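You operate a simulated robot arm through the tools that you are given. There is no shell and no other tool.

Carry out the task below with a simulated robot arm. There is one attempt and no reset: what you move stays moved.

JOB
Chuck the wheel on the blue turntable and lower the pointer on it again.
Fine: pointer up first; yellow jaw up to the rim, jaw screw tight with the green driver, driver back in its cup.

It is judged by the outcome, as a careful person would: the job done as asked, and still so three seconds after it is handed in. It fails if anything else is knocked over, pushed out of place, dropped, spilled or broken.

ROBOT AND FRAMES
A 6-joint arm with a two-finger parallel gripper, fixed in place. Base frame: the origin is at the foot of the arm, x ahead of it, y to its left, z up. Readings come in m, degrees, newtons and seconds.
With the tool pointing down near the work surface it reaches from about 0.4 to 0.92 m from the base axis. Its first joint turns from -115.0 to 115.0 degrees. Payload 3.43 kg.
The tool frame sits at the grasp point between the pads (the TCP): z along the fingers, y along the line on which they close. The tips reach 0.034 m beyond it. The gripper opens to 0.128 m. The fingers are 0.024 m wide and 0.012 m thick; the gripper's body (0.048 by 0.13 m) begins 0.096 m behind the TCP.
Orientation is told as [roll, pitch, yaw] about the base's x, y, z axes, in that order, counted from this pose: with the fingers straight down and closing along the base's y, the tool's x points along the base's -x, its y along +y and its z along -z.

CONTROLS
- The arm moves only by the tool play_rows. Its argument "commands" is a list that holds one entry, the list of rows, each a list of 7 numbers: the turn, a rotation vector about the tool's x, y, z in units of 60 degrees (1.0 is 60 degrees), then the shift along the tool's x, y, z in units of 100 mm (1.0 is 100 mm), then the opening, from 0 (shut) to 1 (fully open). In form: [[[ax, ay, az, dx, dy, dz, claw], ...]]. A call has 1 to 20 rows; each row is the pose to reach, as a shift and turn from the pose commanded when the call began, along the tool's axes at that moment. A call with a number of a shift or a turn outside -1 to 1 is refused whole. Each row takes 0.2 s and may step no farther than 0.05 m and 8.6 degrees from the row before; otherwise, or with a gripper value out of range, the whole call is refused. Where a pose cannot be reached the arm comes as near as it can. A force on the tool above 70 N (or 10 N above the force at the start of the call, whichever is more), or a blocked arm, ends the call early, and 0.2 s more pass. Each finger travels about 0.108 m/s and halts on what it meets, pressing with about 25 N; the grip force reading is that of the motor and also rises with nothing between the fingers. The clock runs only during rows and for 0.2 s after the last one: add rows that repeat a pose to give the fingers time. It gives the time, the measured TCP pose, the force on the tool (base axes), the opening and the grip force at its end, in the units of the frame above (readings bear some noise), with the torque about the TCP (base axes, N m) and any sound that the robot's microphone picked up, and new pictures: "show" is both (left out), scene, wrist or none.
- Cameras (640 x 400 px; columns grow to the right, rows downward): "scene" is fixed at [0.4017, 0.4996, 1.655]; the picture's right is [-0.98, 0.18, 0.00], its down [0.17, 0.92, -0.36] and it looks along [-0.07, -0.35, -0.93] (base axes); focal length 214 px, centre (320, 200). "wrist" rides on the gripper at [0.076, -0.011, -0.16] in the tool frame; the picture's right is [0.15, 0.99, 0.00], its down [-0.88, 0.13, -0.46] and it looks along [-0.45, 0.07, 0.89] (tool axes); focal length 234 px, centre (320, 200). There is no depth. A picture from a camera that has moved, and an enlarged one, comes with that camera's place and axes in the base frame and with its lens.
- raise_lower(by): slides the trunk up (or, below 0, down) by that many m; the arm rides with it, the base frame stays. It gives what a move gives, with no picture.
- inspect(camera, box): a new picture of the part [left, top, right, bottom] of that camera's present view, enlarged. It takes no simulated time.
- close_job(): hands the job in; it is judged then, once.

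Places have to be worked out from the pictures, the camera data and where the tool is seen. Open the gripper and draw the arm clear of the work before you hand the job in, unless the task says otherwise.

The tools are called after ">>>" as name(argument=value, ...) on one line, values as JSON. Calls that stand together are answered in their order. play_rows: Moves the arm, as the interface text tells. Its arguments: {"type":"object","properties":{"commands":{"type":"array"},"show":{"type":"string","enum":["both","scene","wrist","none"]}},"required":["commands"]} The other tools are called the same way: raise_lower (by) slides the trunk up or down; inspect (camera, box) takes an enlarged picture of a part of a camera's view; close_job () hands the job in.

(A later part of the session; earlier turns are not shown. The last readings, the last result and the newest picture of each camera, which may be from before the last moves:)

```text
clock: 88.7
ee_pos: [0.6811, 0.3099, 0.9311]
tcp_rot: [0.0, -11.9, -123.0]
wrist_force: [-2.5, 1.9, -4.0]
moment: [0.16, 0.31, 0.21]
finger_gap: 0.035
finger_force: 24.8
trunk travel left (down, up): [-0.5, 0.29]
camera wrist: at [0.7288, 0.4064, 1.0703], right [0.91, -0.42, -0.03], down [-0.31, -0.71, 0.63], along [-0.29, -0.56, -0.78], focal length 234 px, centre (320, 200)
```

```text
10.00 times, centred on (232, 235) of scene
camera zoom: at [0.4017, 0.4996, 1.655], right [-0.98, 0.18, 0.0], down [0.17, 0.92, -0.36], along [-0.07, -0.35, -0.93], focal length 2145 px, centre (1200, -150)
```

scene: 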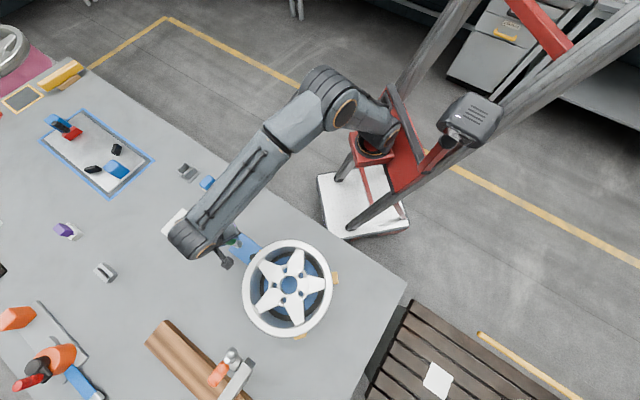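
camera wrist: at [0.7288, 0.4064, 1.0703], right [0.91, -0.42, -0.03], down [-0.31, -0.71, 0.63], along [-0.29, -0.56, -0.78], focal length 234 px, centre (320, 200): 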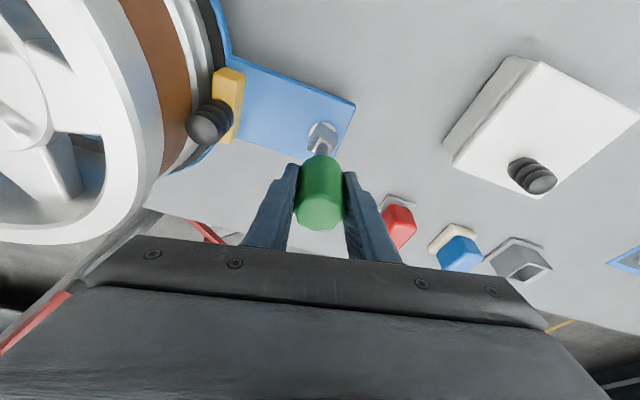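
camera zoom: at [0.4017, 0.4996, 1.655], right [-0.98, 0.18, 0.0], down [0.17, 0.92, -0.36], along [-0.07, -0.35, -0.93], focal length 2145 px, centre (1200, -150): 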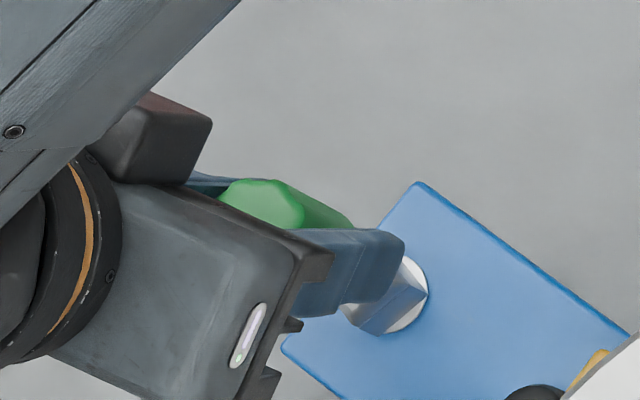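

The socket stayed put while the hand slipped another 8°, so the screw is tight against its stop. To confirm with a fresh grip and restore the driver's alignment in the hand, I open slightly while the driver stands on the post, turn the hand back 21°, and re-grip.

>>> play_rows(commands=[[[0, 0, 0, 0, 0, 0, 0.42], [0, 0, 0, 0, 0, 0, 0.42], [-0.0245, 0, -0.115, 0, 0, 0, 0.42], [-0.049, 0, -0.23, 0, 0, 0, 0.42], [-0.0728, 0, -0.342, 0, 0, 0, 0.42], [-0.0728, 0, -0.342, 0, 0, 0, 0.42]]], show="wrist")

>>> inspect(camera="wrist", box=[256, 105, 384, 185])

```text
clock: 90.1
ee_pos: [0.6815, 0.3083, 0.9314]
tcp_rot: [-0.1, -12.1, -102.0]
wrist_force: [0.4, -0.2, -0.6]
moment: [0.03, -0.02, 0.0]
finger_gap: 0.0538
finger_force: 0.1
trunk travel left (down, up): [-0.5, 0.29]
camera wrist: at [0.6909, 0.4173, 1.0702], right [1.0, -0.06, -0.03], down [-0.03, -0.78, 0.63], along [-0.06, -0.63, -0.78], focal length 234 px, centre (320, 200)
```

wrist: 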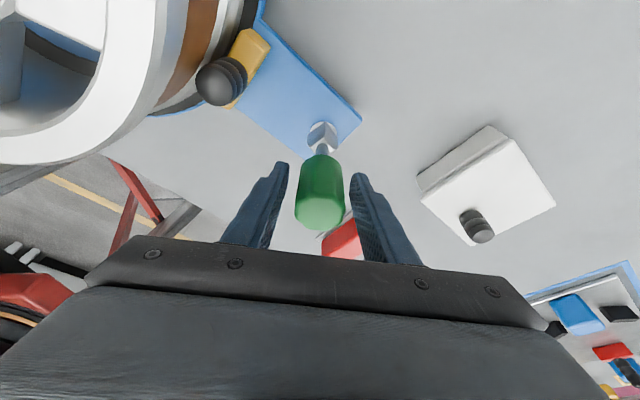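

```text
5.00 times, centred on (320, 145) of wrist
camera zoom: at [0.6909, 0.4173, 1.0702], right [1.0, -0.06, -0.03], down [-0.03, -0.78, 0.63], along [-0.06, -0.63, -0.78], focal length 1171 px, centre (320, 475)
```

zoom: 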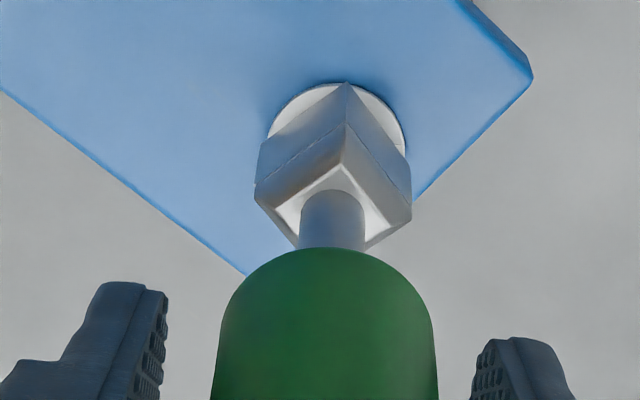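

The driver stands steady on the post, and its alignment with the hand is restored at yaw -102°, for a total turn of 211°. I re-grip and apply clockwise torque once more to verify tightness.

>>> play_rows(commands=[[[0, 0, 0, 0, 0, 0, 0.2], [0, 0, 0, 0, 0, 0, 0], [0, 0, 0, 0, 0, 0, 0], [0, 0, 0, 0, 0, 0, 0], [0.0139, 0, 0.0652, 0, 0, 0, 0], [0.0139, 0, 0.0652, 0, 0, 0, 0]]], show="none")

>>> play_rows(commands=[[[0.0139, 0, 0.0652, 0, 0, 0, 0], [0.0139, 0, 0.0652, 0, 0, 0, 0]]], show="wrist")

>>> inspect(camera="wrist", box=[256, 105, 384, 185])

```text
clock: 91.5
ee_pos: [0.6798, 0.3095, 0.9308]
tcp_rot: [-0.1, -11.9, -106.0]
wrist_force: [-4.5, 0.2, -2.1]
moment: [0.01, 0.27, 0.53]
finger_gap: 0.0345
finger_force: 24.9
trunk travel left (down, up): [-0.5, 0.29]
```

```text
clock: 92.1
ee_pos: [0.6814, 0.3099, 0.9308]
tcp_rot: [0.1, -11.8, -110.1]
wrist_force: [-4.2, 0.9, -0.8]
moment: [0.1, 0.37, 0.44]
finger_gap: 0.035
finger_force: 25.0
trunk travel left (down, up): [-0.5, 0.29]
camera wrist: at [0.7062, 0.4148, 1.0704], right [0.98, -0.2, -0.03], down [-0.14, -0.77, 0.63], along [-0.15, -0.61, -0.78], focal length 234 px, centre (320, 200)
```

wrist: 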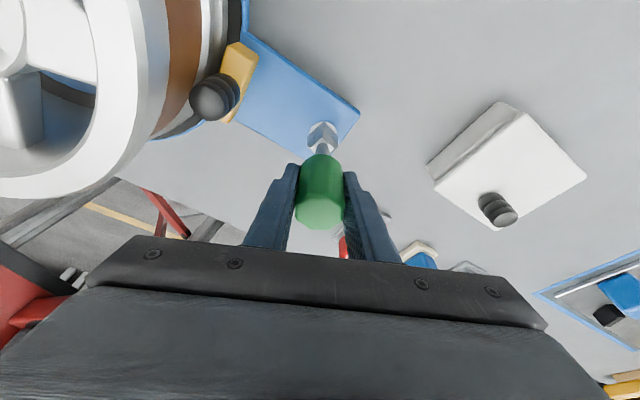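

```text
5.00 times, centred on (320, 145) of wrist
camera zoom: at [0.7062, 0.4148, 1.0704], right [0.98, -0.2, -0.03], down [-0.14, -0.77, 0.63], along [-0.15, -0.61, -0.78], focal length 1171 px, centre (320, 475)
```

zoom: 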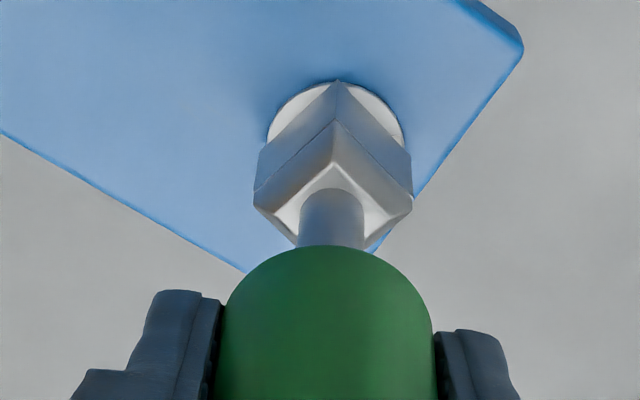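

Torque peaked at 0.53 N·m with the socket practically still, so the jaw screw is tight. I open, realign the hand with the driver without torque, re-grip, and lift straight off the post.

>>> play_rows(commands=[[[0, 0, 0, 0, 0, 0, 0.42], [0, 0, 0, 0, 0, 0, 0.42], [-0.0139, 0, -0.0652, 0, 0, 0, 0.42], [-0.0236, 0, -0.111, 0, 0, 0, 0.42], [-0.0236, 0, -0.111, 0, 0, 0, 0.2], [-0.0236, 0, -0.111, 0, 0, 0, 0], [-0.0236, 0, -0.111, 0, 0, 0, 0], [-0.0236, 0, -0.111, 0, 0, 0, 0]]], show="wrist")

>>> inspect(camera="wrist", box=[256, 105, 384, 185])

```text
clock: 93.9
ee_pos: [0.6807, 0.3088, 0.9315]
tcp_rot: [0.0, -11.9, -103.2]
wrist_force: [-0.7, 0.2, -0.5]
moment: [0.02, 0.03, 0.05]
finger_gap: 0.0346
finger_force: 25.1
trunk travel left (down, up): [-0.5, 0.29]
camera wrist: at [0.6937, 0.4168, 1.0703], right [1.0, -0.09, -0.03], down [-0.05, -0.78, 0.63], along [-0.08, -0.62, -0.78], focal length 234 px, centre (320, 200)
```

wrist: 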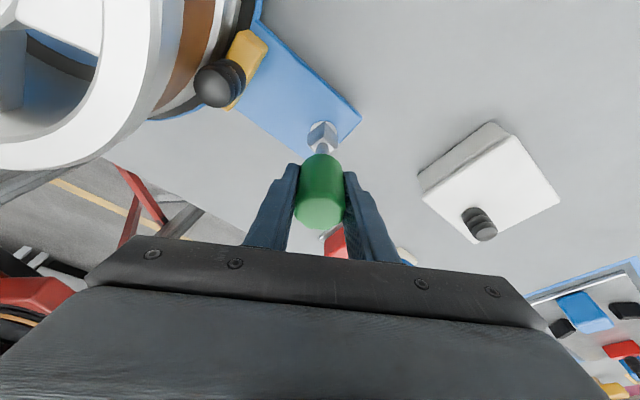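

```text
5.00 times, centred on (320, 145) of wrist
camera zoom: at [0.6937, 0.4168, 1.0703], right [1.0, -0.09, -0.03], down [-0.05, -0.78, 0.63], along [-0.08, -0.62, -0.78], focal length 1171 px, centre (320, 475)
```

zoom: 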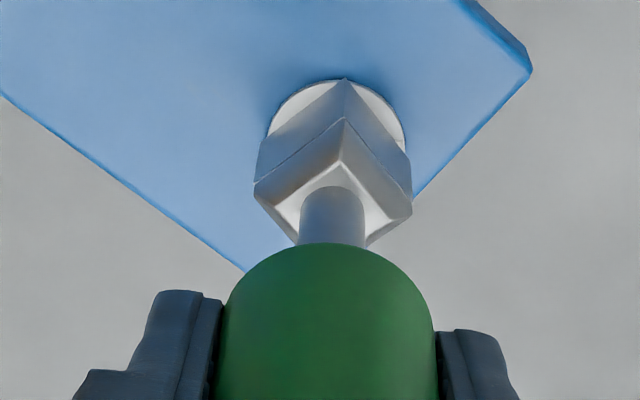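

The driver is held again with no torque and well aligned. I lift it straight off the post by 80 mm.

>>> play_rows(commands=[[[0, 0, 0, -0.02, 0, -0.098, 0], [0, 0, 0, -0.042, 0, -0.196, 0], [0, 0, 0, -0.083, 0, -0.391, 0], [0, 0, 0, -0.125, 0, -0.587, 0], [0, 0, 0, -0.166, 0, -0.782, 0], [0, 0, 0, -0.166, 0, -0.782, 0]]], show="both")

>>> inspect(camera="wrist", box=[256, 65, 384, 145])

>>> inspect(camera="scene", box=[208, 215, 272, 255])

```text
clock: 95.3
ee_pos: [0.6807, 0.3081, 1.0118]
tcp_rot: [0.0, -11.9, -103.2]
wrist_force: [-0.1, -0.8, -2.1]
moment: [0.01, 0.0, 0.0]
finger_gap: 0.0346
finger_force: 25.3
trunk travel left (down, up): [-0.5, 0.29]
camera wrist: at [0.6936, 0.4169, 1.1506], right [1.0, -0.09, -0.03], down [-0.05, -0.78, 0.63], along [-0.08, -0.62, -0.78], focal length 234 px, centre (320, 200)
```

scene: 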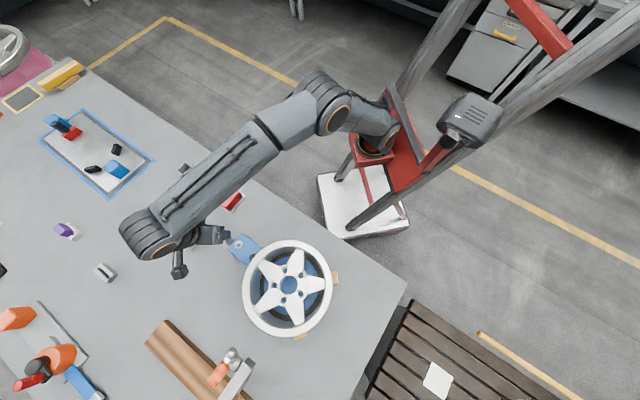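
wrist: 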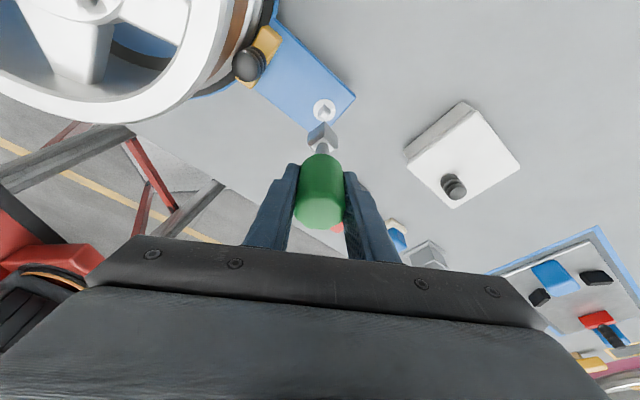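

```text
5.00 times, centred on (320, 105) of wrist
camera zoom: at [0.6936, 0.4169, 1.1506], right [1.0, -0.09, -0.03], down [-0.05, -0.78, 0.63], along [-0.08, -0.62, -0.78], focal length 1171 px, centre (320, 675)
```

zoom: 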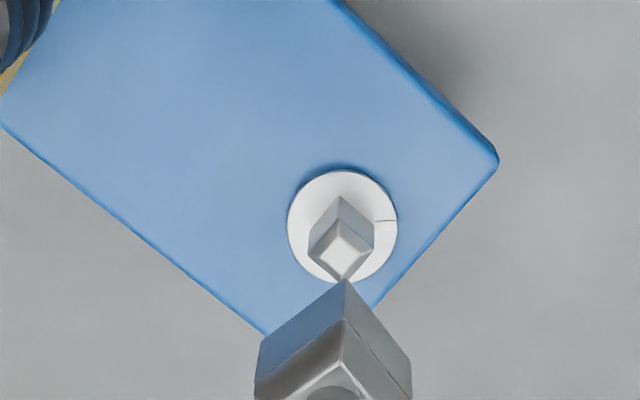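

```text
10.00 times, centred on (240, 235) of scene
camera zoom: at [0.4017, 0.4996, 1.655], right [-0.98, 0.18, 0.0], down [0.17, 0.92, -0.36], along [-0.07, -0.35, -0.93], focal length 2145 px, centre (1120, -150)
```

zoom: 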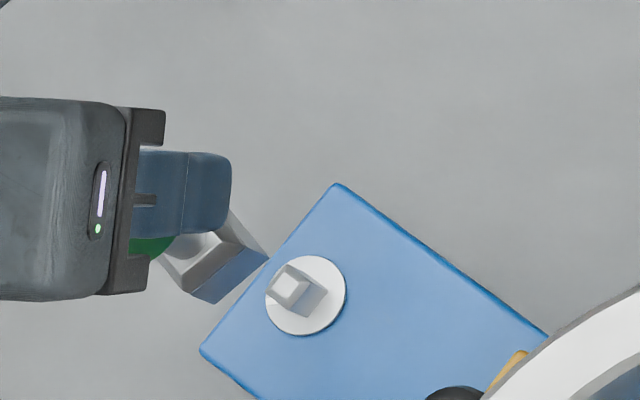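

The driver is off, the jaw is still against the rim, and the washer mark has turned by about 211°. I raise and turn the hand back to yaw 0 on the spot.

>>> play_rows(commands=[[[-0.0256, 0, -0.12, -0.03, 0, -0.15, 0], [-0.0511, 0, -0.24, -0.06, 0, -0.3, 0], [-0.0767, 0, -0.36, -0.083, 0, -0.391, 0], [-0.1023, 0, -0.48, -0.083, 0, -0.391, 0], [-0.1278, 0, -0.6, -0.083, 0, -0.391, 0], [-0.1534, 0, -0.72, -0.083, 0, -0.391, 0], [-0.179, 0, -0.841, -0.083, 0, -0.391, 0]]], show="none")

>>> play_rows(commands=[[[-0.0256, 0, -0.12, 0, 0, 0, 0], [-0.0511, 0, -0.24, 0, 0, 0, 0], [-0.0767, 0, -0.36, 0, 0, 0, 0], [-0.1023, 0, -0.48, 0, 0, 0, 0], [-0.1278, 0, -0.6, 0, 0, 0, 0], [-0.1534, 0, -0.72, 0, 0, 0, 0], [-0.179, 0, -0.841, 0, 0, 0, 0], [-0.179, 0, -0.841, 0, 0, 0, 0]]], show="both")

```text
clock: 96.9
ee_pos: [0.6817, 0.3106, 1.0509]
tcp_rot: [0.1, -12.1, -51.5]
wrist_force: [0.0, 0.3, -2.0]
moment: [-0.04, 0.0, -0.01]
finger_gap: 0.0346
finger_force: 24.1
trunk travel left (down, up): [-0.5, 0.29]
```

```text
clock: 98.7
ee_pos: [0.6811, 0.3093, 1.051]
tcp_rot: [0.1, -12.0, -0.1]
wrist_force: [-0.7, 0.7, -2.1]
moment: [0.01, -0.01, -0.02]
finger_gap: 0.0344
finger_force: 24.9
trunk travel left (down, up): [-0.5, 0.29]
camera wrist: at [0.5727, 0.2986, 1.1907], right [-0.14, 0.99, -0.03], down [0.77, 0.13, 0.63], along [0.63, 0.07, -0.78], focal length 234 px, centre (320, 200)
```

scene: 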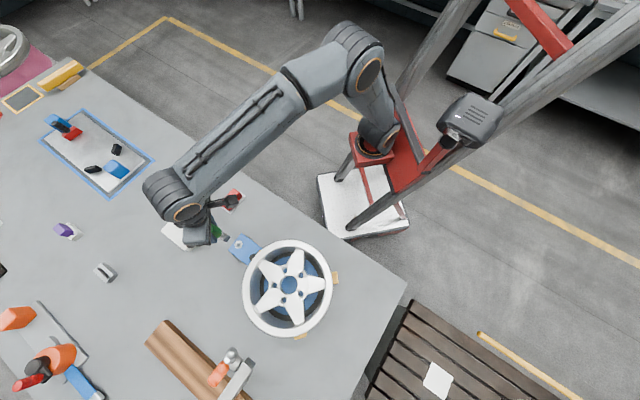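
wrist: 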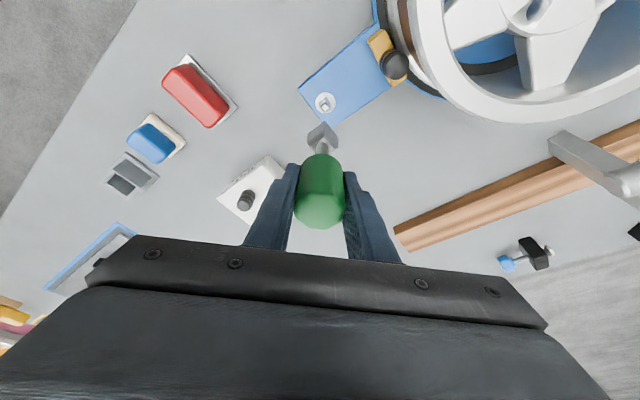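

Hand is at yaw 0 with the driver upright. I carry it back to above the cup at a safe height.

>>> play_rows(commands=[[[0, 0, 0, -0.147, -0.25, 0.031, 0], [0, 0, 0, -0.294, -0.5, 0.063, 0], [0, 0, 0, -0.44, -0.75, 0.094, 0], [0, 0, 0, -0.587, -1.0, 0.125, 0]]], show="none")

>>> play_rows(commands=[[[0, 0, 0, -0.147, -0.25, 0.031, 0], [0, 0, 0, -0.294, -0.5, 0.063, 0], [0, 0, 0, -0.44, -0.75, 0.094, 0], [0, 0, 0, -0.587, -1.0, 0.125, 0]]], show="none")

>>> play_rows(commands=[[[0, 0, 0, -0.147, -0.25, 0.031, 0], [0, 0, 0, -0.294, -0.5, 0.063, 0], [0, 0, 0, -0.44, -0.75, 0.094, 0], [0, 0, 0, -0.587, -1.0, 0.125, 0], [0, 0, 0, -0.587, -1.0, 0.125, 0]]], show="both")

```text
clock: 99.7
ee_pos: [0.7406, 0.21, 1.0506]
tcp_rot: [0.2, -12.0, 0.0]
wrist_force: [-0.4, 0.4, -1.1]
moment: [-0.06, -0.01, 0.05]
finger_gap: 0.0344
finger_force: 25.2
trunk travel left (down, up): [-0.5, 0.29]
```

```text
clock: 100.7
ee_pos: [0.8014, 0.1103, 1.0499]
tcp_rot: [0.1, -11.9, 0.0]
wrist_force: [0.6, 0.0, -1.7]
moment: [-0.01, -0.02, 0.0]
finger_gap: 0.0346
finger_force: 25.2
trunk travel left (down, up): [-0.5, 0.29]
```

```text
clock: 101.9
ee_pos: [0.8616, 0.0103, 1.0496]
tcp_rot: [0.1, -12.0, 0.1]
wrist_force: [-0.5, -0.8, -1.1]
moment: [-0.03, -0.01, 0.01]
finger_gap: 0.0346
finger_force: 25.4
trunk travel left (down, up): [-0.5, 0.29]
camera wrist: at [0.7531, 0.0004, 1.1893], right [-0.14, 0.99, -0.03], down [0.77, 0.13, 0.63], along [0.63, 0.07, -0.78], focal length 234 px, centre (320, 200)
```

scene: 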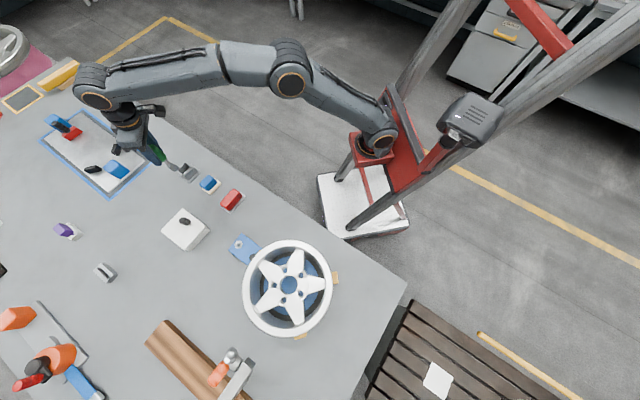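
wrist: 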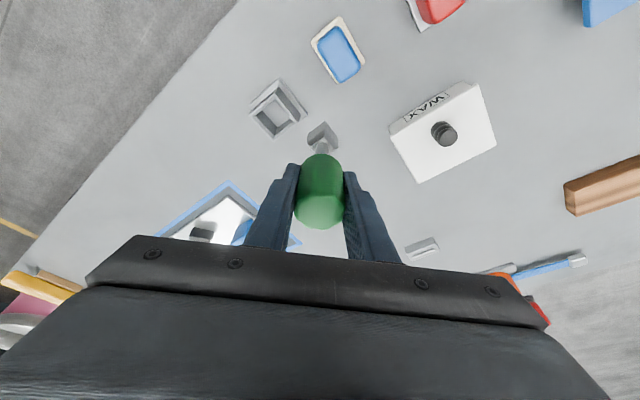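

The empty cup is in view. I move over it and come down so the socket is about 55 mm above the rim, then check alignment.

>>> play_rows(commands=[[[0, 0, 0, -0.116, -0.245, 0.025, 0], [0, 0, 0, -0.232, -0.49, 0.05, 0], [0, 0, 0, -0.348, -0.735, 0.074, 0], [0, 0, 0, -0.28, -0.735, 0.392, 0], [0, 0, 0, -0.213, -0.735, 0.71, 0], [0, 0, 0, -0.213, -0.735, 0.71, 0]]], show="both")

>>> inspect(camera="wrist", box=[240, 70, 400, 170])

>>> inspect(camera="scene", box=[140, 135, 220, 185])

```text
clock: 103.3
ee_pos: [0.8952, -0.0656, 0.9859]
tcp_rot: [0.0, -11.9, -0.1]
wrist_force: [-0.5, 0.3, -1.4]
moment: [0.01, -0.01, -0.02]
finger_gap: 0.0345
finger_force: 25.2
trunk travel left (down, up): [-0.5, 0.29]
camera wrist: at [0.7874, -0.0762, 1.124], right [-0.14, 0.99, -0.03], down [0.77, 0.13, 0.63], along [0.63, 0.07, -0.78], focal length 234 px, centre (320, 200)
```

scene: 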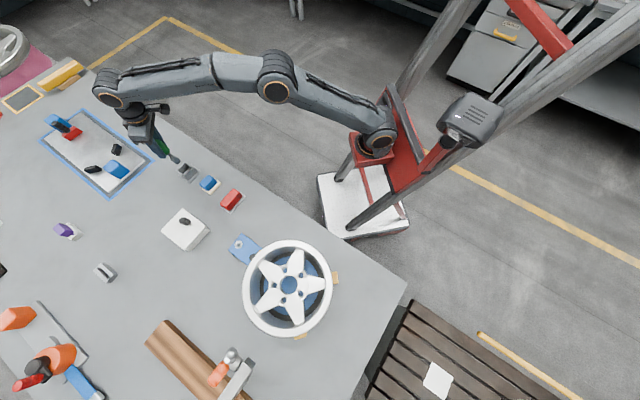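
wrist: 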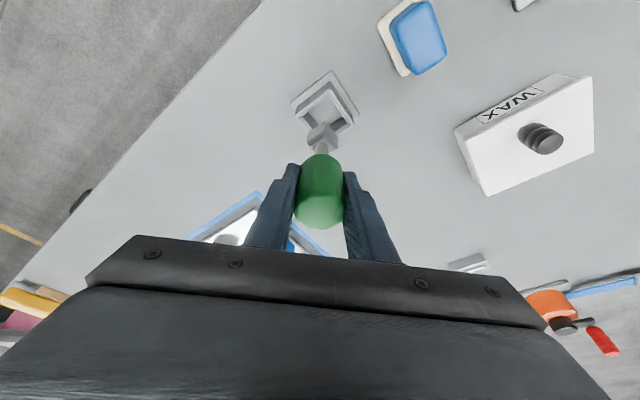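

```text
4.00 times, centred on (320, 120) of wrist
camera zoom: at [0.7874, -0.0762, 1.124], right [-0.14, 0.99, -0.03], down [0.77, 0.13, 0.63], along [0.63, 0.07, -0.78], focal length 937 px, centre (320, 520)
```

zoom: 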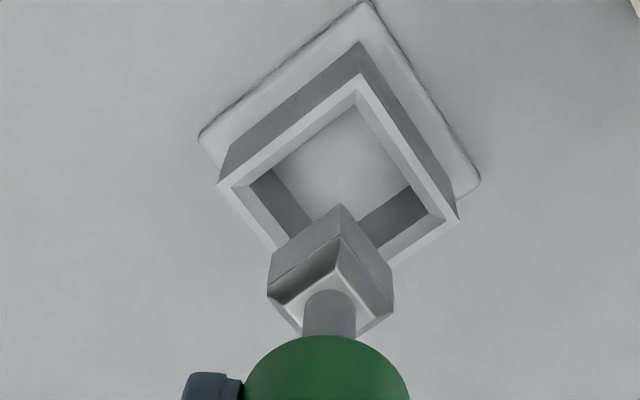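

```text
8.00 times, centred on (180, 160) of scene
camera zoom: at [0.4017, 0.4996, 1.655], right [-0.98, 0.18, 0.0], down [0.17, 0.92, -0.36], along [-0.07, -0.35, -0.93], focal length 1716 px, centre (1440, 520)
```

zoom: 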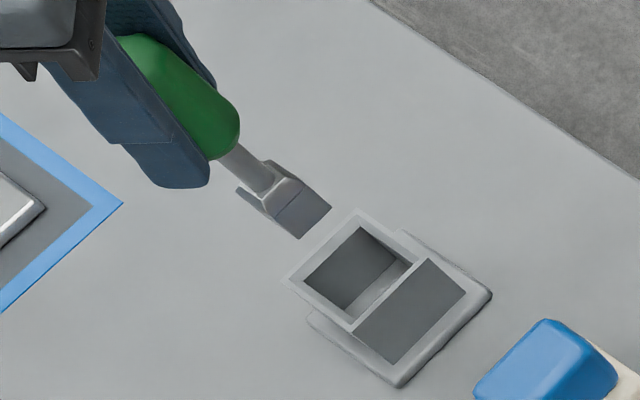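

The socket is slightly inside and to the right of the cup's centre, so I correct by about 2.5 mm in x and y. I lower it until the socket is inside the cup's mouth, watching the force.

>>> play_rows(commands=[[[0, 0, 0, -0.024, 0.023, 0.005, 0], [0, 0, 0, 0.017, 0.023, 0.201, 0], [0, 0, 0, 0.059, 0.023, 0.396, 0], [0, 0, 0, 0.09, 0.023, 0.543, 0], [0, 0, 0, 0.121, 0.023, 0.69, 0], [0, 0, 0, 0.121, 0.023, 0.69, 0]]], show="wrist")

>>> inspect(camera="wrist", box=[240, 70, 400, 170])

>>> inspect(camera="scene", box=[140, 135, 220, 185])

```text
clock: 104.7
ee_pos: [0.8972, -0.0622, 0.9157]
tcp_rot: [0.1, -12.0, -0.1]
wrist_force: [-0.6, -0.5, -2.1]
moment: [0.02, 0.03, 0.04]
finger_gap: 0.0345
finger_force: 25.3
trunk travel left (down, up): [-0.5, 0.29]
camera wrist: at [0.7892, -0.0728, 1.0543], right [-0.14, 0.99, -0.03], down [0.77, 0.13, 0.63], along [0.63, 0.07, -0.78], focal length 234 px, centre (320, 200)
```

wrist: 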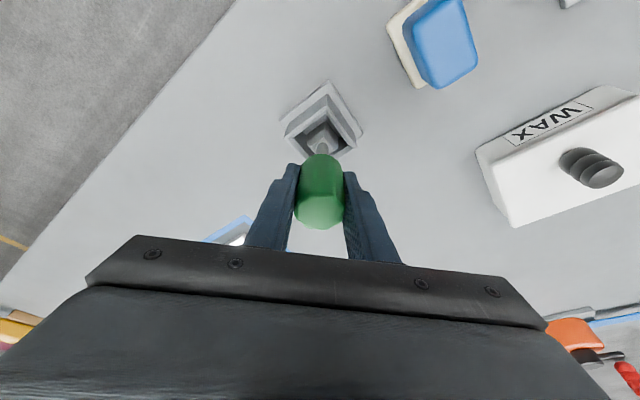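

```text
4.00 times, centred on (320, 120) of wrist
camera zoom: at [0.7892, -0.0728, 1.0543], right [-0.14, 0.99, -0.03], down [0.77, 0.13, 0.63], along [0.63, 0.07, -0.78], focal length 937 px, centre (320, 520)
```

zoom: 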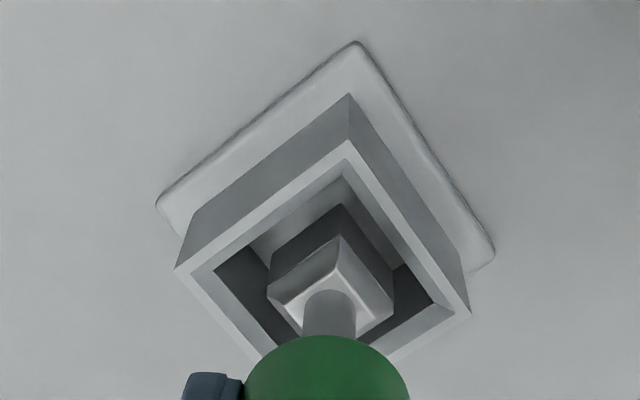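

```text
8.00 times, centred on (180, 160) of scene
camera zoom: at [0.4017, 0.4996, 1.655], right [-0.98, 0.18, 0.0], down [0.17, 0.92, -0.36], along [-0.07, -0.35, -0.93], focal length 1716 px, centre (1440, 520)
```

zoom: 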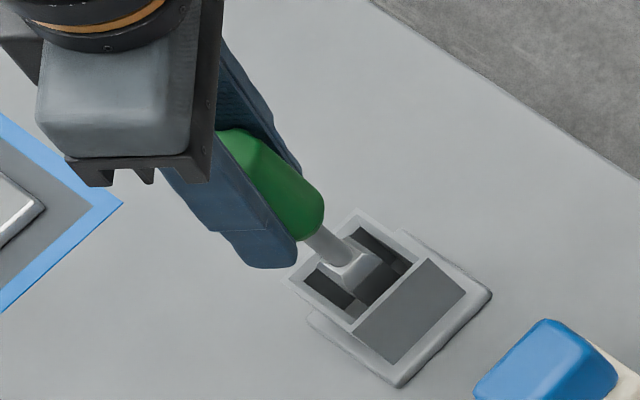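

The socket is inside the cup and centred. I lower it to the cup floor in small steps.

>>> play_rows(commands=[[[0, 0, 0, 0.01, 0, 0.05, 0], [0, 0, 0, 0.021, 0, 0.098, 0], [0, 0, 0, 0.031, 0, 0.147, 0], [0, 0, 0, 0.042, 0, 0.19, 0], [0, 0, 0, 0.042, 0, 0.19, 0]]], show="none")

```text
clock: 105.9
ee_pos: [0.8991, -0.0611, 0.8965]
tcp_rot: [0.1, -11.9, 0.0]
wrist_force: [0.3, 0.1, -0.3]
moment: [0.01, 0.0, -0.04]
finger_gap: 0.0343
finger_force: 25.0
trunk travel left (down, up): [-0.5, 0.29]
```

>>> play_rows(commands=[[[0, 0, 0, 0.004, 0, 0.015, 0], [0, 0, 0, 0.007, 0, 0.03, 0], [0, 0, 0, 0.007, 0, 0.03, 0]]], show="none")

```text
clock: 106.7
ee_pos: [0.8988, -0.0623, 0.8926]
tcp_rot: [0.1, -12.0, 0.1]
wrist_force: [0.7, -0.2, -2.5]
moment: [0.02, 0.01, 0.01]
finger_gap: 0.0346
finger_force: 24.8
trunk travel left (down, up): [-0.5, 0.29]
```

The height now equals the original grasp height, but no floor contact is felt yet (the force still shows only the driver's weight). I lower a little more, 1.5 mm at a time.

>>> play_rows(commands=[[[0, 0, 0, 0.003, 0, 0.015, 0], [0, 0, 0, 0.003, 0, 0.015, 0]]], show="none")

>>> play_rows(commands=[[[0, 0, 0, 0.003, 0, 0.015, 0], [0, 0, 0, 0.003, 0, 0.015, 0]]], show="wrist")

>>> inspect(camera="wrist", box=[240, 70, 400, 170])

```text
clock: 107.3
ee_pos: [0.8998, -0.0613, 0.8904]
tcp_rot: [0.0, -12.0, 0.0]
wrist_force: [-0.3, 0.1, -1.7]
moment: [-0.02, 0.01, -0.03]
finger_gap: 0.0345
finger_force: 25.3
trunk travel left (down, up): [-0.5, 0.29]
```

```text
clock: 107.9
ee_pos: [0.8988, -0.0628, 0.892]
tcp_rot: [0.1, -12.1, 0.0]
wrist_force: [0.3, 0.7, 4.3]
moment: [0.11, 0.12, -0.03]
finger_gap: 0.0345
finger_force: 25.3
trunk travel left (down, up): [-0.5, 0.29]
camera wrist: at [0.7906, -0.0722, 1.03], right [-0.14, 0.99, -0.03], down [0.77, 0.13, 0.63], along [0.63, 0.07, -0.78], focal length 234 px, centre (320, 200)
```

wrist: 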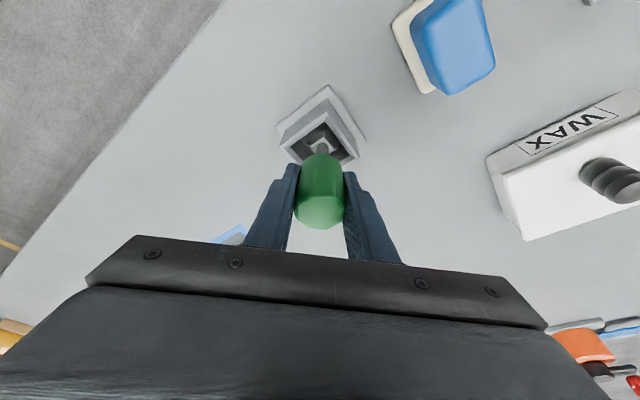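

```text
4.00 times, centred on (320, 120) of wrist
camera zoom: at [0.7906, -0.0722, 1.03], right [-0.14, 0.99, -0.03], down [0.77, 0.13, 0.63], along [0.63, 0.07, -0.78], focal length 937 px, centre (320, 520)
```

zoom: 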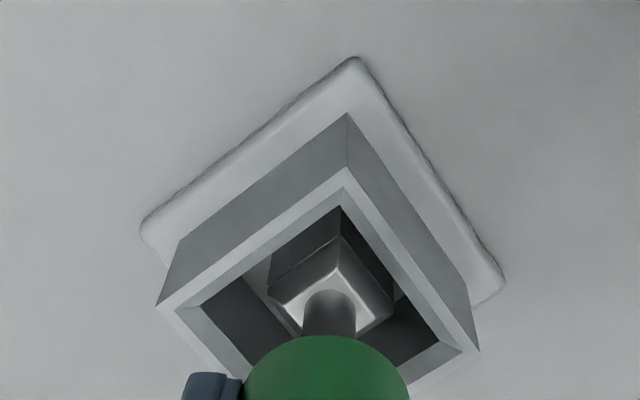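

The driver rests on the cup floor (small upward force). I open the fingers in place.

>>> play_rows(commands=[[[0, 0, 0, 0, 0, 0, 0.35], [0, 0, 0, 0, 0, 0, 0.45], [0, 0, 0, 0, 0, 0, 0.6], [0, 0, 0, 0, 0, 0, 0.65], [0, 0, 0, 0, 0, 0, 0.65]]], show="both")

>>> inspect(camera="wrist", box=[240, 90, 400, 190])

```text
clock: 109.1
ee_pos: [0.8994, -0.0618, 0.8906]
tcp_rot: [0.0, -12.0, 0.0]
wrist_force: [0.3, -0.6, 0.2]
moment: [-0.02, 0.0, 0.01]
finger_gap: 0.0832
finger_force: 0.1
trunk travel left (down, up): [-0.5, 0.29]
camera wrist: at [0.7907, -0.0723, 1.0294], right [-0.14, 0.99, -0.03], down [0.77, 0.13, 0.63], along [0.63, 0.07, -0.78], focal length 234 px, centre (320, 200)
```

scene: 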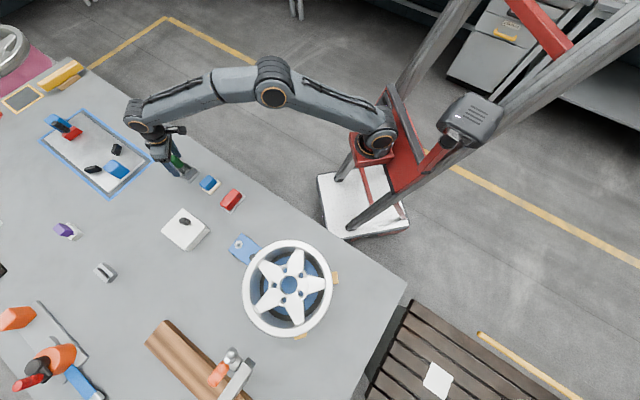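
wrist: 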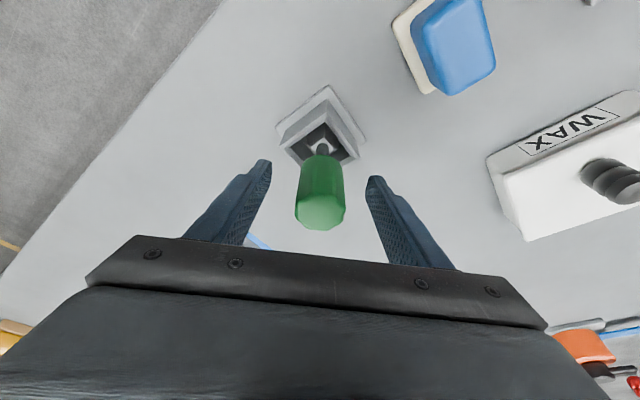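

```text
4.00 times, centred on (320, 140) of wrist
camera zoom: at [0.7907, -0.0723, 1.0294], right [-0.14, 0.99, -0.03], down [0.77, 0.13, 0.63], along [0.63, 0.07, -0.78], focal length 937 px, centre (320, 440)
```

zoom: 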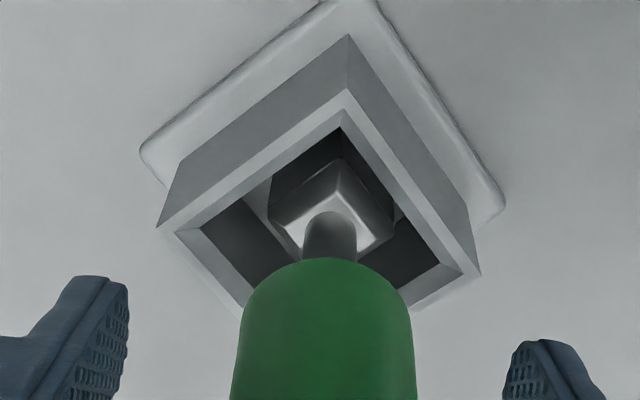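

The driver stands upright in its cup as before. I rise straight up clear of it, then retreat inward.

>>> play_rows(commands=[[[0, 0, 0, -0.042, 0, -0.196, 0.65], [0, 0, 0, -0.083, 0, -0.391, 0.65], [0, 0, 0, -0.125, 0, -0.587, 0.65], [0, 0, 0, -0.166, 0, -0.782, 0.65], [0, 0, 0, -0.2, 0, -0.94, 0.65], [0, 0, 0, 0.2, 0.1, -1.0, 0.65]]], show="none")

>>> play_rows(commands=[[[0, 0, 0, 0.2, 0.2, -0.2, 0.65], [0, 0.05, 0, 0.4, 0.4, -0.4, 0.65], [0, 0.1, 0, 0.6, 0.6, -0.6, 0.65], [0, 0.15, 0, 0.8, 0.8, -0.7, 0.65], [0, 0.2, 0, 1.0, 1.0, -0.8, 0.65], [0, 0.2, 0, 1.0, 1.0, -0.8, 0.65]]], show="both")

>>> inspect(camera="scene", box=[140, 135, 220, 185])

```text
clock: 110.5
ee_pos: [0.8559, -0.0543, 0.9835]
tcp_rot: [0.1, -11.9, -0.1]
wrist_force: [0.0, 0.1, -1.4]
moment: [0.05, 0.04, -0.03]
finger_gap: 0.0831
finger_force: 0.0
trunk travel left (down, up): [-0.5, 0.29]
```

```text
clock: 111.9
ee_pos: [0.7448, 0.0505, 1.0422]
tcp_rot: [0.1, 0.1, 0.1]
wrist_force: [0.4, 0.8, 0.0]
moment: [0.01, 0.01, -0.03]
finger_gap: 0.0832
finger_force: 0.1
trunk travel left (down, up): [-0.5, 0.29]
camera wrist: at [0.6681, 0.0396, 1.2008], right [-0.15, 0.99, 0.0], down [0.88, 0.13, 0.46], along [0.45, 0.07, -0.89], focal length 234 px, centre (320, 200)
```

scene: 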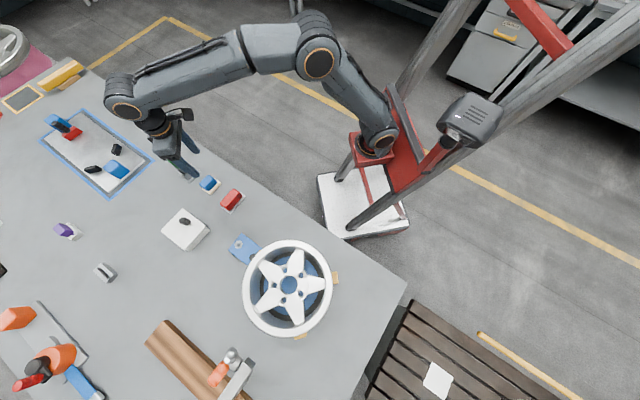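
wrist: 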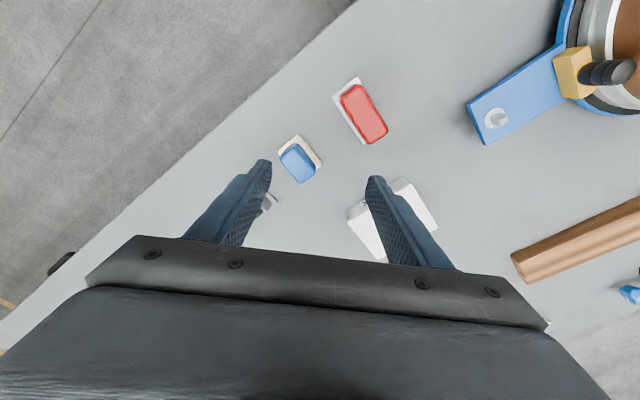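

```text
8.00 times, centred on (180, 160) of scene
camera zoom: at [0.4017, 0.4996, 1.655], right [-0.98, 0.18, 0.0], down [0.17, 0.92, -0.36], along [-0.07, -0.35, -0.93], focal length 1716 px, centre (1440, 520)
```

zoom: 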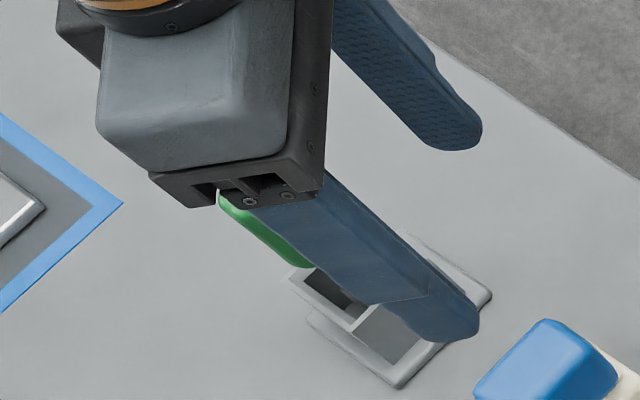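

The driver is back in its cup. I check the jaw and screw from this angle before going to the pointer.

>>> inspect(camera="wrist", box=[448, 20, 640, 140])

>>> inspect(camera="scene", box=[200, 225, 360, 325])

```text
3.33 times, centred on (544, 80) of wrist
camera zoom: at [0.6681, 0.0396, 1.2008], right [-0.15, 0.99, 0.0], down [0.88, 0.13, 0.46], along [0.45, 0.07, -0.89], focal length 781 px, centre (-427, 600)
```

zoom: 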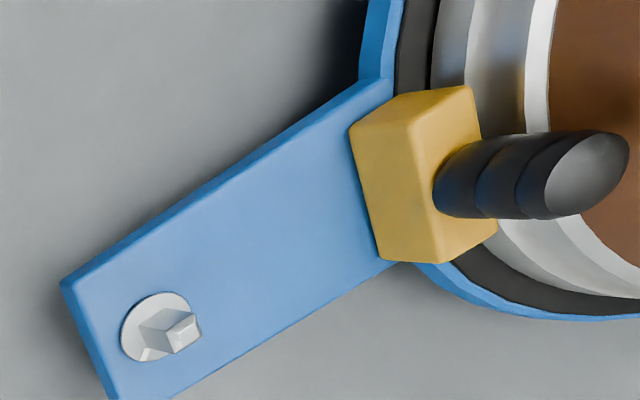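

```text
4.00 times, centred on (280, 275) of scene
camera zoom: at [0.4017, 0.4996, 1.655], right [-0.98, 0.18, 0.0], down [0.17, 0.92, -0.36], along [-0.07, -0.35, -0.93], focal length 858 px, centre (480, -100)
```

zoom: 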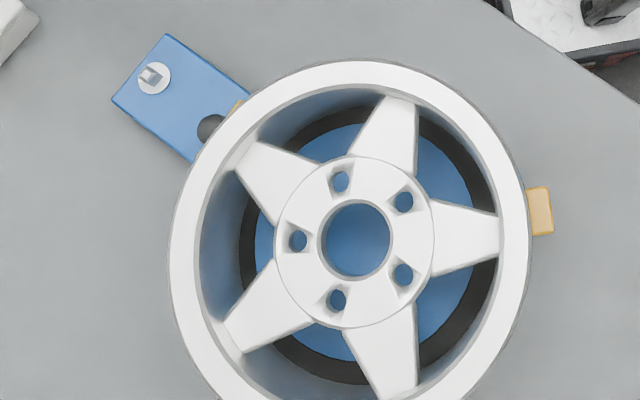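

The jaw sits tight against the rim and nothing else moved. Now the pointer: I raise the trunk 0.2 m and travel back toward the pointer's approach pose at a safe height.

>>> raise_lower(by=0.2)

>>> play_rows(commands=[[[0, 0, 0, 0.12, 0.25, 0, 1], [0, 0, 0, 0.25, 0.5, 0, 1], [0, 0, 0, 0.38, 0.75, 0, 1], [0, 0, 0, 0.5, 1.0, 0, 1]]], show="none")

>>> play_rows(commands=[[[0, 0, 0, 0.12, 0.25, 0, 1], [0, 0, 0, 0.25, 0.5, 0, 1], [0, 0, 0, 0.38, 0.75, 0, 1], [0, 0, 0, 0.5, 1.0, 0, 1]]], show="none")

>>> play_rows(commands=[[[0, 0, -0.125, 0, 0.17, 0, 1], [0, 0, -0.25, 0, 0.34, 0, 1], [0, 0, -0.375, 0, 0.5, 0, 1], [0, 0, -0.5, 0, 0.67, 0, 1], [0, 0, -0.625, 0, 0.84, 0, 1], [0, 0, -0.75, 0, 1.0, 0, 1]]], show="scene")

```text
clock: 114.0
ee_pos: [0.7442, 0.0488, 1.2409]
tcp_rot: [0.0, -0.1, 0.0]
wrist_force: [-0.6, 0.0, 0.1]
moment: [-0.01, -0.02, 0.03]
finger_gap: 0.0831
finger_force: 0.0
trunk travel left (down, up): [-0.7, 0.09]
```

```text
clock: 115.0
ee_pos: [0.6951, 0.1471, 1.2408]
tcp_rot: [0.1, -0.1, -0.1]
wrist_force: [-0.1, -0.2, -1.0]
moment: [0.02, 0.0, 0.01]
finger_gap: 0.1282
finger_force: 0.0
trunk travel left (down, up): [-0.7, 0.09]
```

```text
clock: 116.0
ee_pos: [0.6446, 0.248, 1.2419]
tcp_rot: [0.1, 0.0, -0.2]
wrist_force: [-0.1, -0.2, 0.6]
moment: [0.01, 0.02, 0.03]
finger_gap: 0.128
finger_force: 0.0
trunk travel left (down, up): [-0.7, 0.09]
```

```text
clock: 117.5
ee_pos: [0.6436, 0.3479, 1.2405]
tcp_rot: [0.0, -0.1, 45.1]
wrist_force: [0.0, -1.0, -0.4]
moment: [0.03, -0.03, 0.0]
finger_gap: 0.1285
finger_force: 0.0
trunk travel left (down, up): [-0.7, 0.09]
```

scene: 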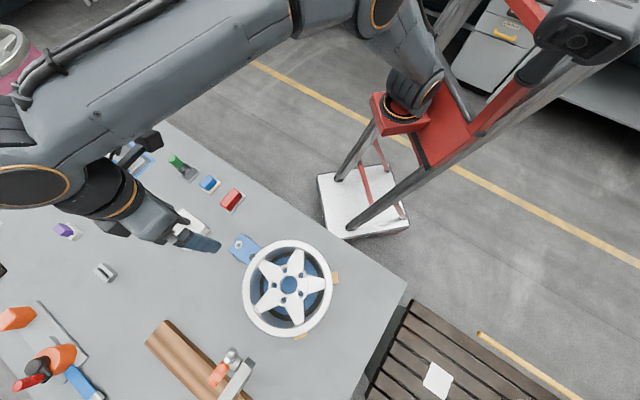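

Pointer still up and the driver stands in its cup. I tilt the tool to -40° again and move to the approach line of the pointer grip.

>>> play_rows(commands=[[[0, -0.12, 0, 0, 0.16, 0, 1], [0, -0.24, 0, 0, 0.33, 0, 1], [0, -0.36, 0, 0, 0.5, 0, 1], [0, -0.48, 0, 0, 0.66, 0, 1], [0, -0.58, 0, 0, 0.83, 0, 1], [0, -0.667, 0, 0, 0.987, 0, 1]]], show="none")

>>> play_rows(commands=[[[0, 0, 0, -0.2, 0.25, 0.25, 1], [0, 0, 0, -0.4, 0.5, 0.5, 1], [0, 0, 0, -0.6, 0.75, 0.75, 1], [0, 0, 0, -0.79, 0.987, 0.99, 1], [0, 0, 0, -0.79, 0.987, 0.99, 1]]], show="both")

>>> inspect(camera="wrist", box=[256, 60, 400, 150])

```text
clock: 118.8
ee_pos: [0.5741, 0.4185, 1.2422]
tcp_rot: [-0.1, -40.2, 45.0]
wrist_force: [0.3, 0.0, 0.1]
moment: [-0.01, -0.01, 0.0]
finger_gap: 0.1282
finger_force: 0.2
trunk travel left (down, up): [-0.7, 0.09]
```

```text
clock: 120.0
ee_pos: [0.5924, 0.5748, 1.215]
tcp_rot: [0.1, -40.1, 45.0]
wrist_force: [0.0, 0.5, 0.5]
moment: [0.03, 0.0, 0.01]
finger_gap: 0.1279
finger_force: 0.1
trunk travel left (down, up): [-0.7, 0.09]
camera wrist: at [0.485, 0.4542, 1.287], right [-0.78, 0.62, -0.09], down [0.18, 0.36, 0.92], along [0.6, 0.7, -0.39], focal length 234 px, centre (320, 200)
```

scene: 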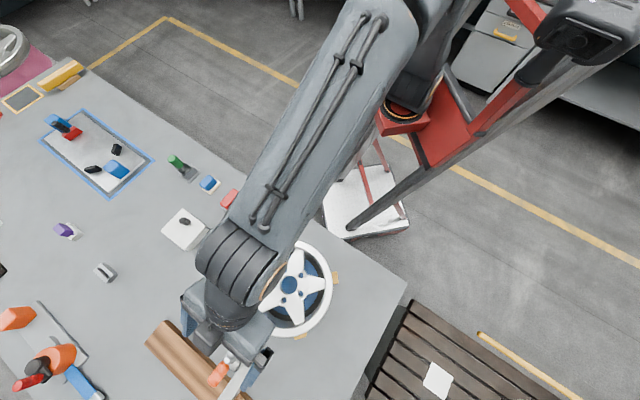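
wrist: 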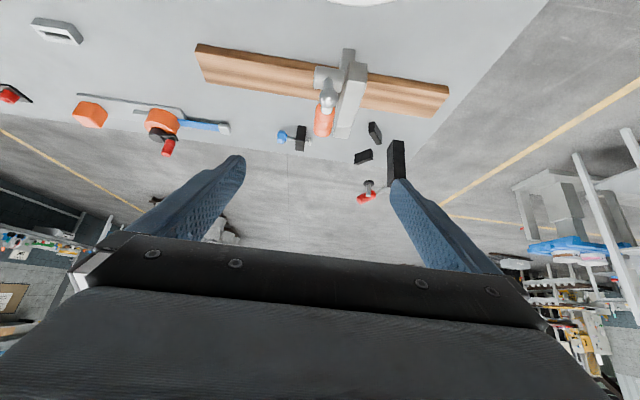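

```text
4.44 times, centred on (328, 105) of wrist
camera zoom: at [0.485, 0.4542, 1.287], right [-0.78, 0.62, -0.09], down [0.18, 0.36, 0.92], along [0.6, 0.7, -0.39], focal length 1041 px, centre (284, 622)
```

zoom: 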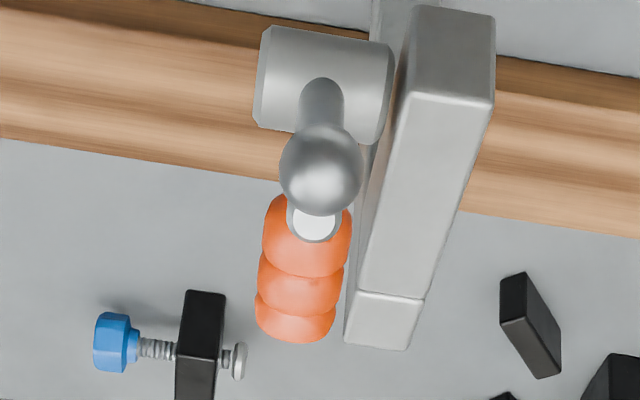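

The pointer is just as I left it. I advance along the same approach line toward the earlier grip point, fingers open.

>>> play_rows(commands=[[[0, 0, 0, 0.03, 0.01, 0.25, 1], [0, 0, 0, 0.067, 0.019, 0.5, 1], [0, 0, 0, 0.067, 0.019, 0.75, 1], [0, 0, 0, 0.067, 0.019, 1.0, 1]]], show="none")

>>> play_rows(commands=[[[0, 0, 0, 0, 0, 0.2, 1], [0, 0, 0, 0, 0, 0.4, 1], [0, 0, 0, 0, 0, 0.6, 1], [0, 0, 0, 0, 0, 0.8, 1], [0, 0, 0, 0, 0, 0.98, 1], [0, 0, 0, 0, 0, 0.98, 1]]], show="wrist")

>>> inspect(camera="wrist", box=[224, 100, 416, 220])

```text
clock: 121.0
ee_pos: [0.6338, 0.6188, 1.1353]
tcp_rot: [0.1, -40.2, 45.0]
wrist_force: [-1.3, -0.6, -0.2]
moment: [-0.02, 0.01, 0.0]
finger_gap: 0.1278
finger_force: 0.0
trunk travel left (down, up): [-0.7, 0.09]
```

```text
clock: 122.5
ee_pos: [0.6764, 0.6647, 1.06]
tcp_rot: [0.0, -40.0, 45.0]
wrist_force: [-0.2, 0.0, -0.9]
moment: [-0.02, -0.01, -0.02]
finger_gap: 0.1277
finger_force: 0.0
trunk travel left (down, up): [-0.7, 0.09]
camera wrist: at [0.5704, 0.5439, 1.1318], right [-0.78, 0.62, -0.09], down [0.18, 0.36, 0.92], along [0.6, 0.7, -0.39], focal length 234 px, centre (320, 200)
```

wrist: 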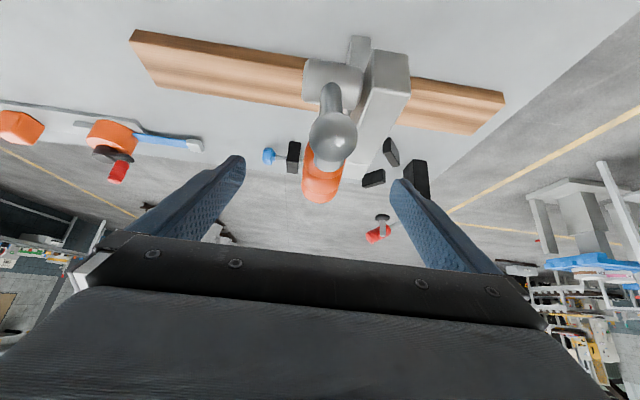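

```text
3.33 times, centred on (320, 160) of wrist
camera zoom: at [0.5704, 0.5439, 1.1318], right [-0.78, 0.62, -0.09], down [0.18, 0.36, 0.92], along [0.6, 0.7, -0.39], focal length 781 px, centre (320, 333)
```

zoom: 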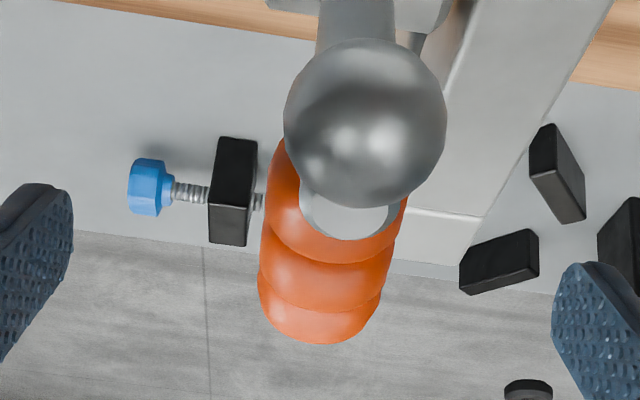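

12 mm short of the earlier grip point. I finish the advance and close on the grip.

>>> play_rows(commands=[[[0, 0, 0, 0.005, -0.01, 0.06, 1], [0, 0, 0, 0.009, -0.01, 0.12, 1], [0, 0, 0, 0.009, -0.01, 0.12, 0.6], [0, 0, 0, 0.009, -0.01, 0.12, 0.35], [0, 0, 0, 0.009, -0.01, 0.12, 0.2], [0, 0, 0, 0.009, -0.01, 0.12, 0], [0, 0, 0, 0.009, -0.01, 0.12, 0], [0, 0, 0, 0.009, -0.01, 0.12, 0]]], show="wrist")

```text
clock: 124.2
ee_pos: [0.6839, 0.6689, 1.0505]
tcp_rot: [0.0, -40.1, 45.0]
wrist_force: [-4.3, 4.5, -0.9]
moment: [0.06, -0.08, -0.01]
finger_gap: 0.0278
finger_force: 45.3
trunk travel left (down, up): [-0.7, 0.09]
camera wrist: at [0.5764, 0.5481, 1.1229], right [-0.78, 0.62, -0.09], down [0.18, 0.36, 0.92], along [0.6, 0.7, -0.39], focal length 234 px, centre (320, 200)
```

wrist: 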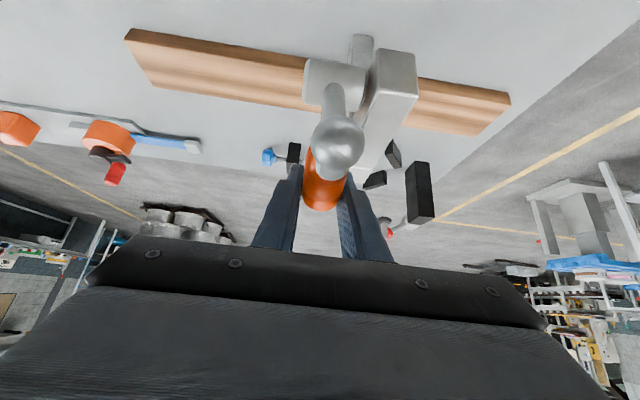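

Gripped with balanced force. Fitting my lift path gives the hinge at u=0.9225, z=0.9776, radius 0.0806, so I retrace that arc downward, first 40°.

>>> play_rows(commands=[[[0, 0, 0, 0.028, 0, -0.05, 0], [0, 0, 0, 0.055, 0, -0.1, 0], [0, 0, 0, 0.088, 0, -0.145, 0], [0, 0, 0, 0.122, 0, -0.19, 0], [0, 0, 0, 0.161, 0, -0.23, 0], [0, 0, 0, 0.201, 0, -0.27, 0], [0, 0, 0, 0.246, 0, -0.304, 0], [0, 0, 0, 0.291, 0, -0.337, 0], [0, 0, 0, 0.34, 0, -0.365, 0], [0, 0, 0, 0.389, 0, -0.393, 0], [0, 0, 0, 0.389, 0, -0.393, 0]]], show="wrist")

```text
clock: 126.7
ee_pos: [0.6453, 0.6313, 1.0546]
tcp_rot: [0.0, -40.0, 45.0]
wrist_force: [0.4, 28.4, -18.1]
moment: [0.81, -0.85, -0.15]
finger_gap: 0.0277
finger_force: 45.0
trunk travel left (down, up): [-0.7, 0.09]
camera wrist: at [0.5379, 0.5095, 1.1261], right [-0.78, 0.62, -0.09], down [0.18, 0.36, 0.92], along [0.6, 0.7, -0.39], focal length 234 px, centre (320, 200)
```

wrist: 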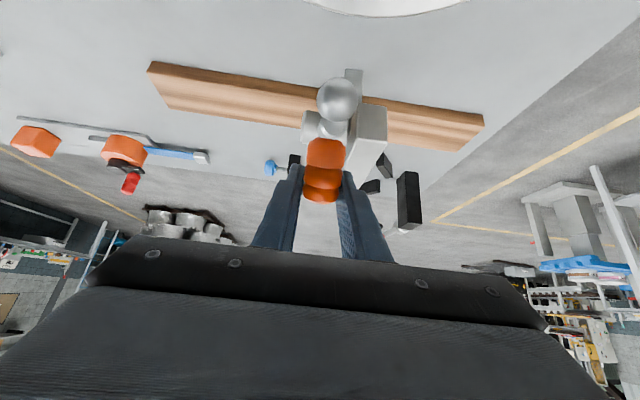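

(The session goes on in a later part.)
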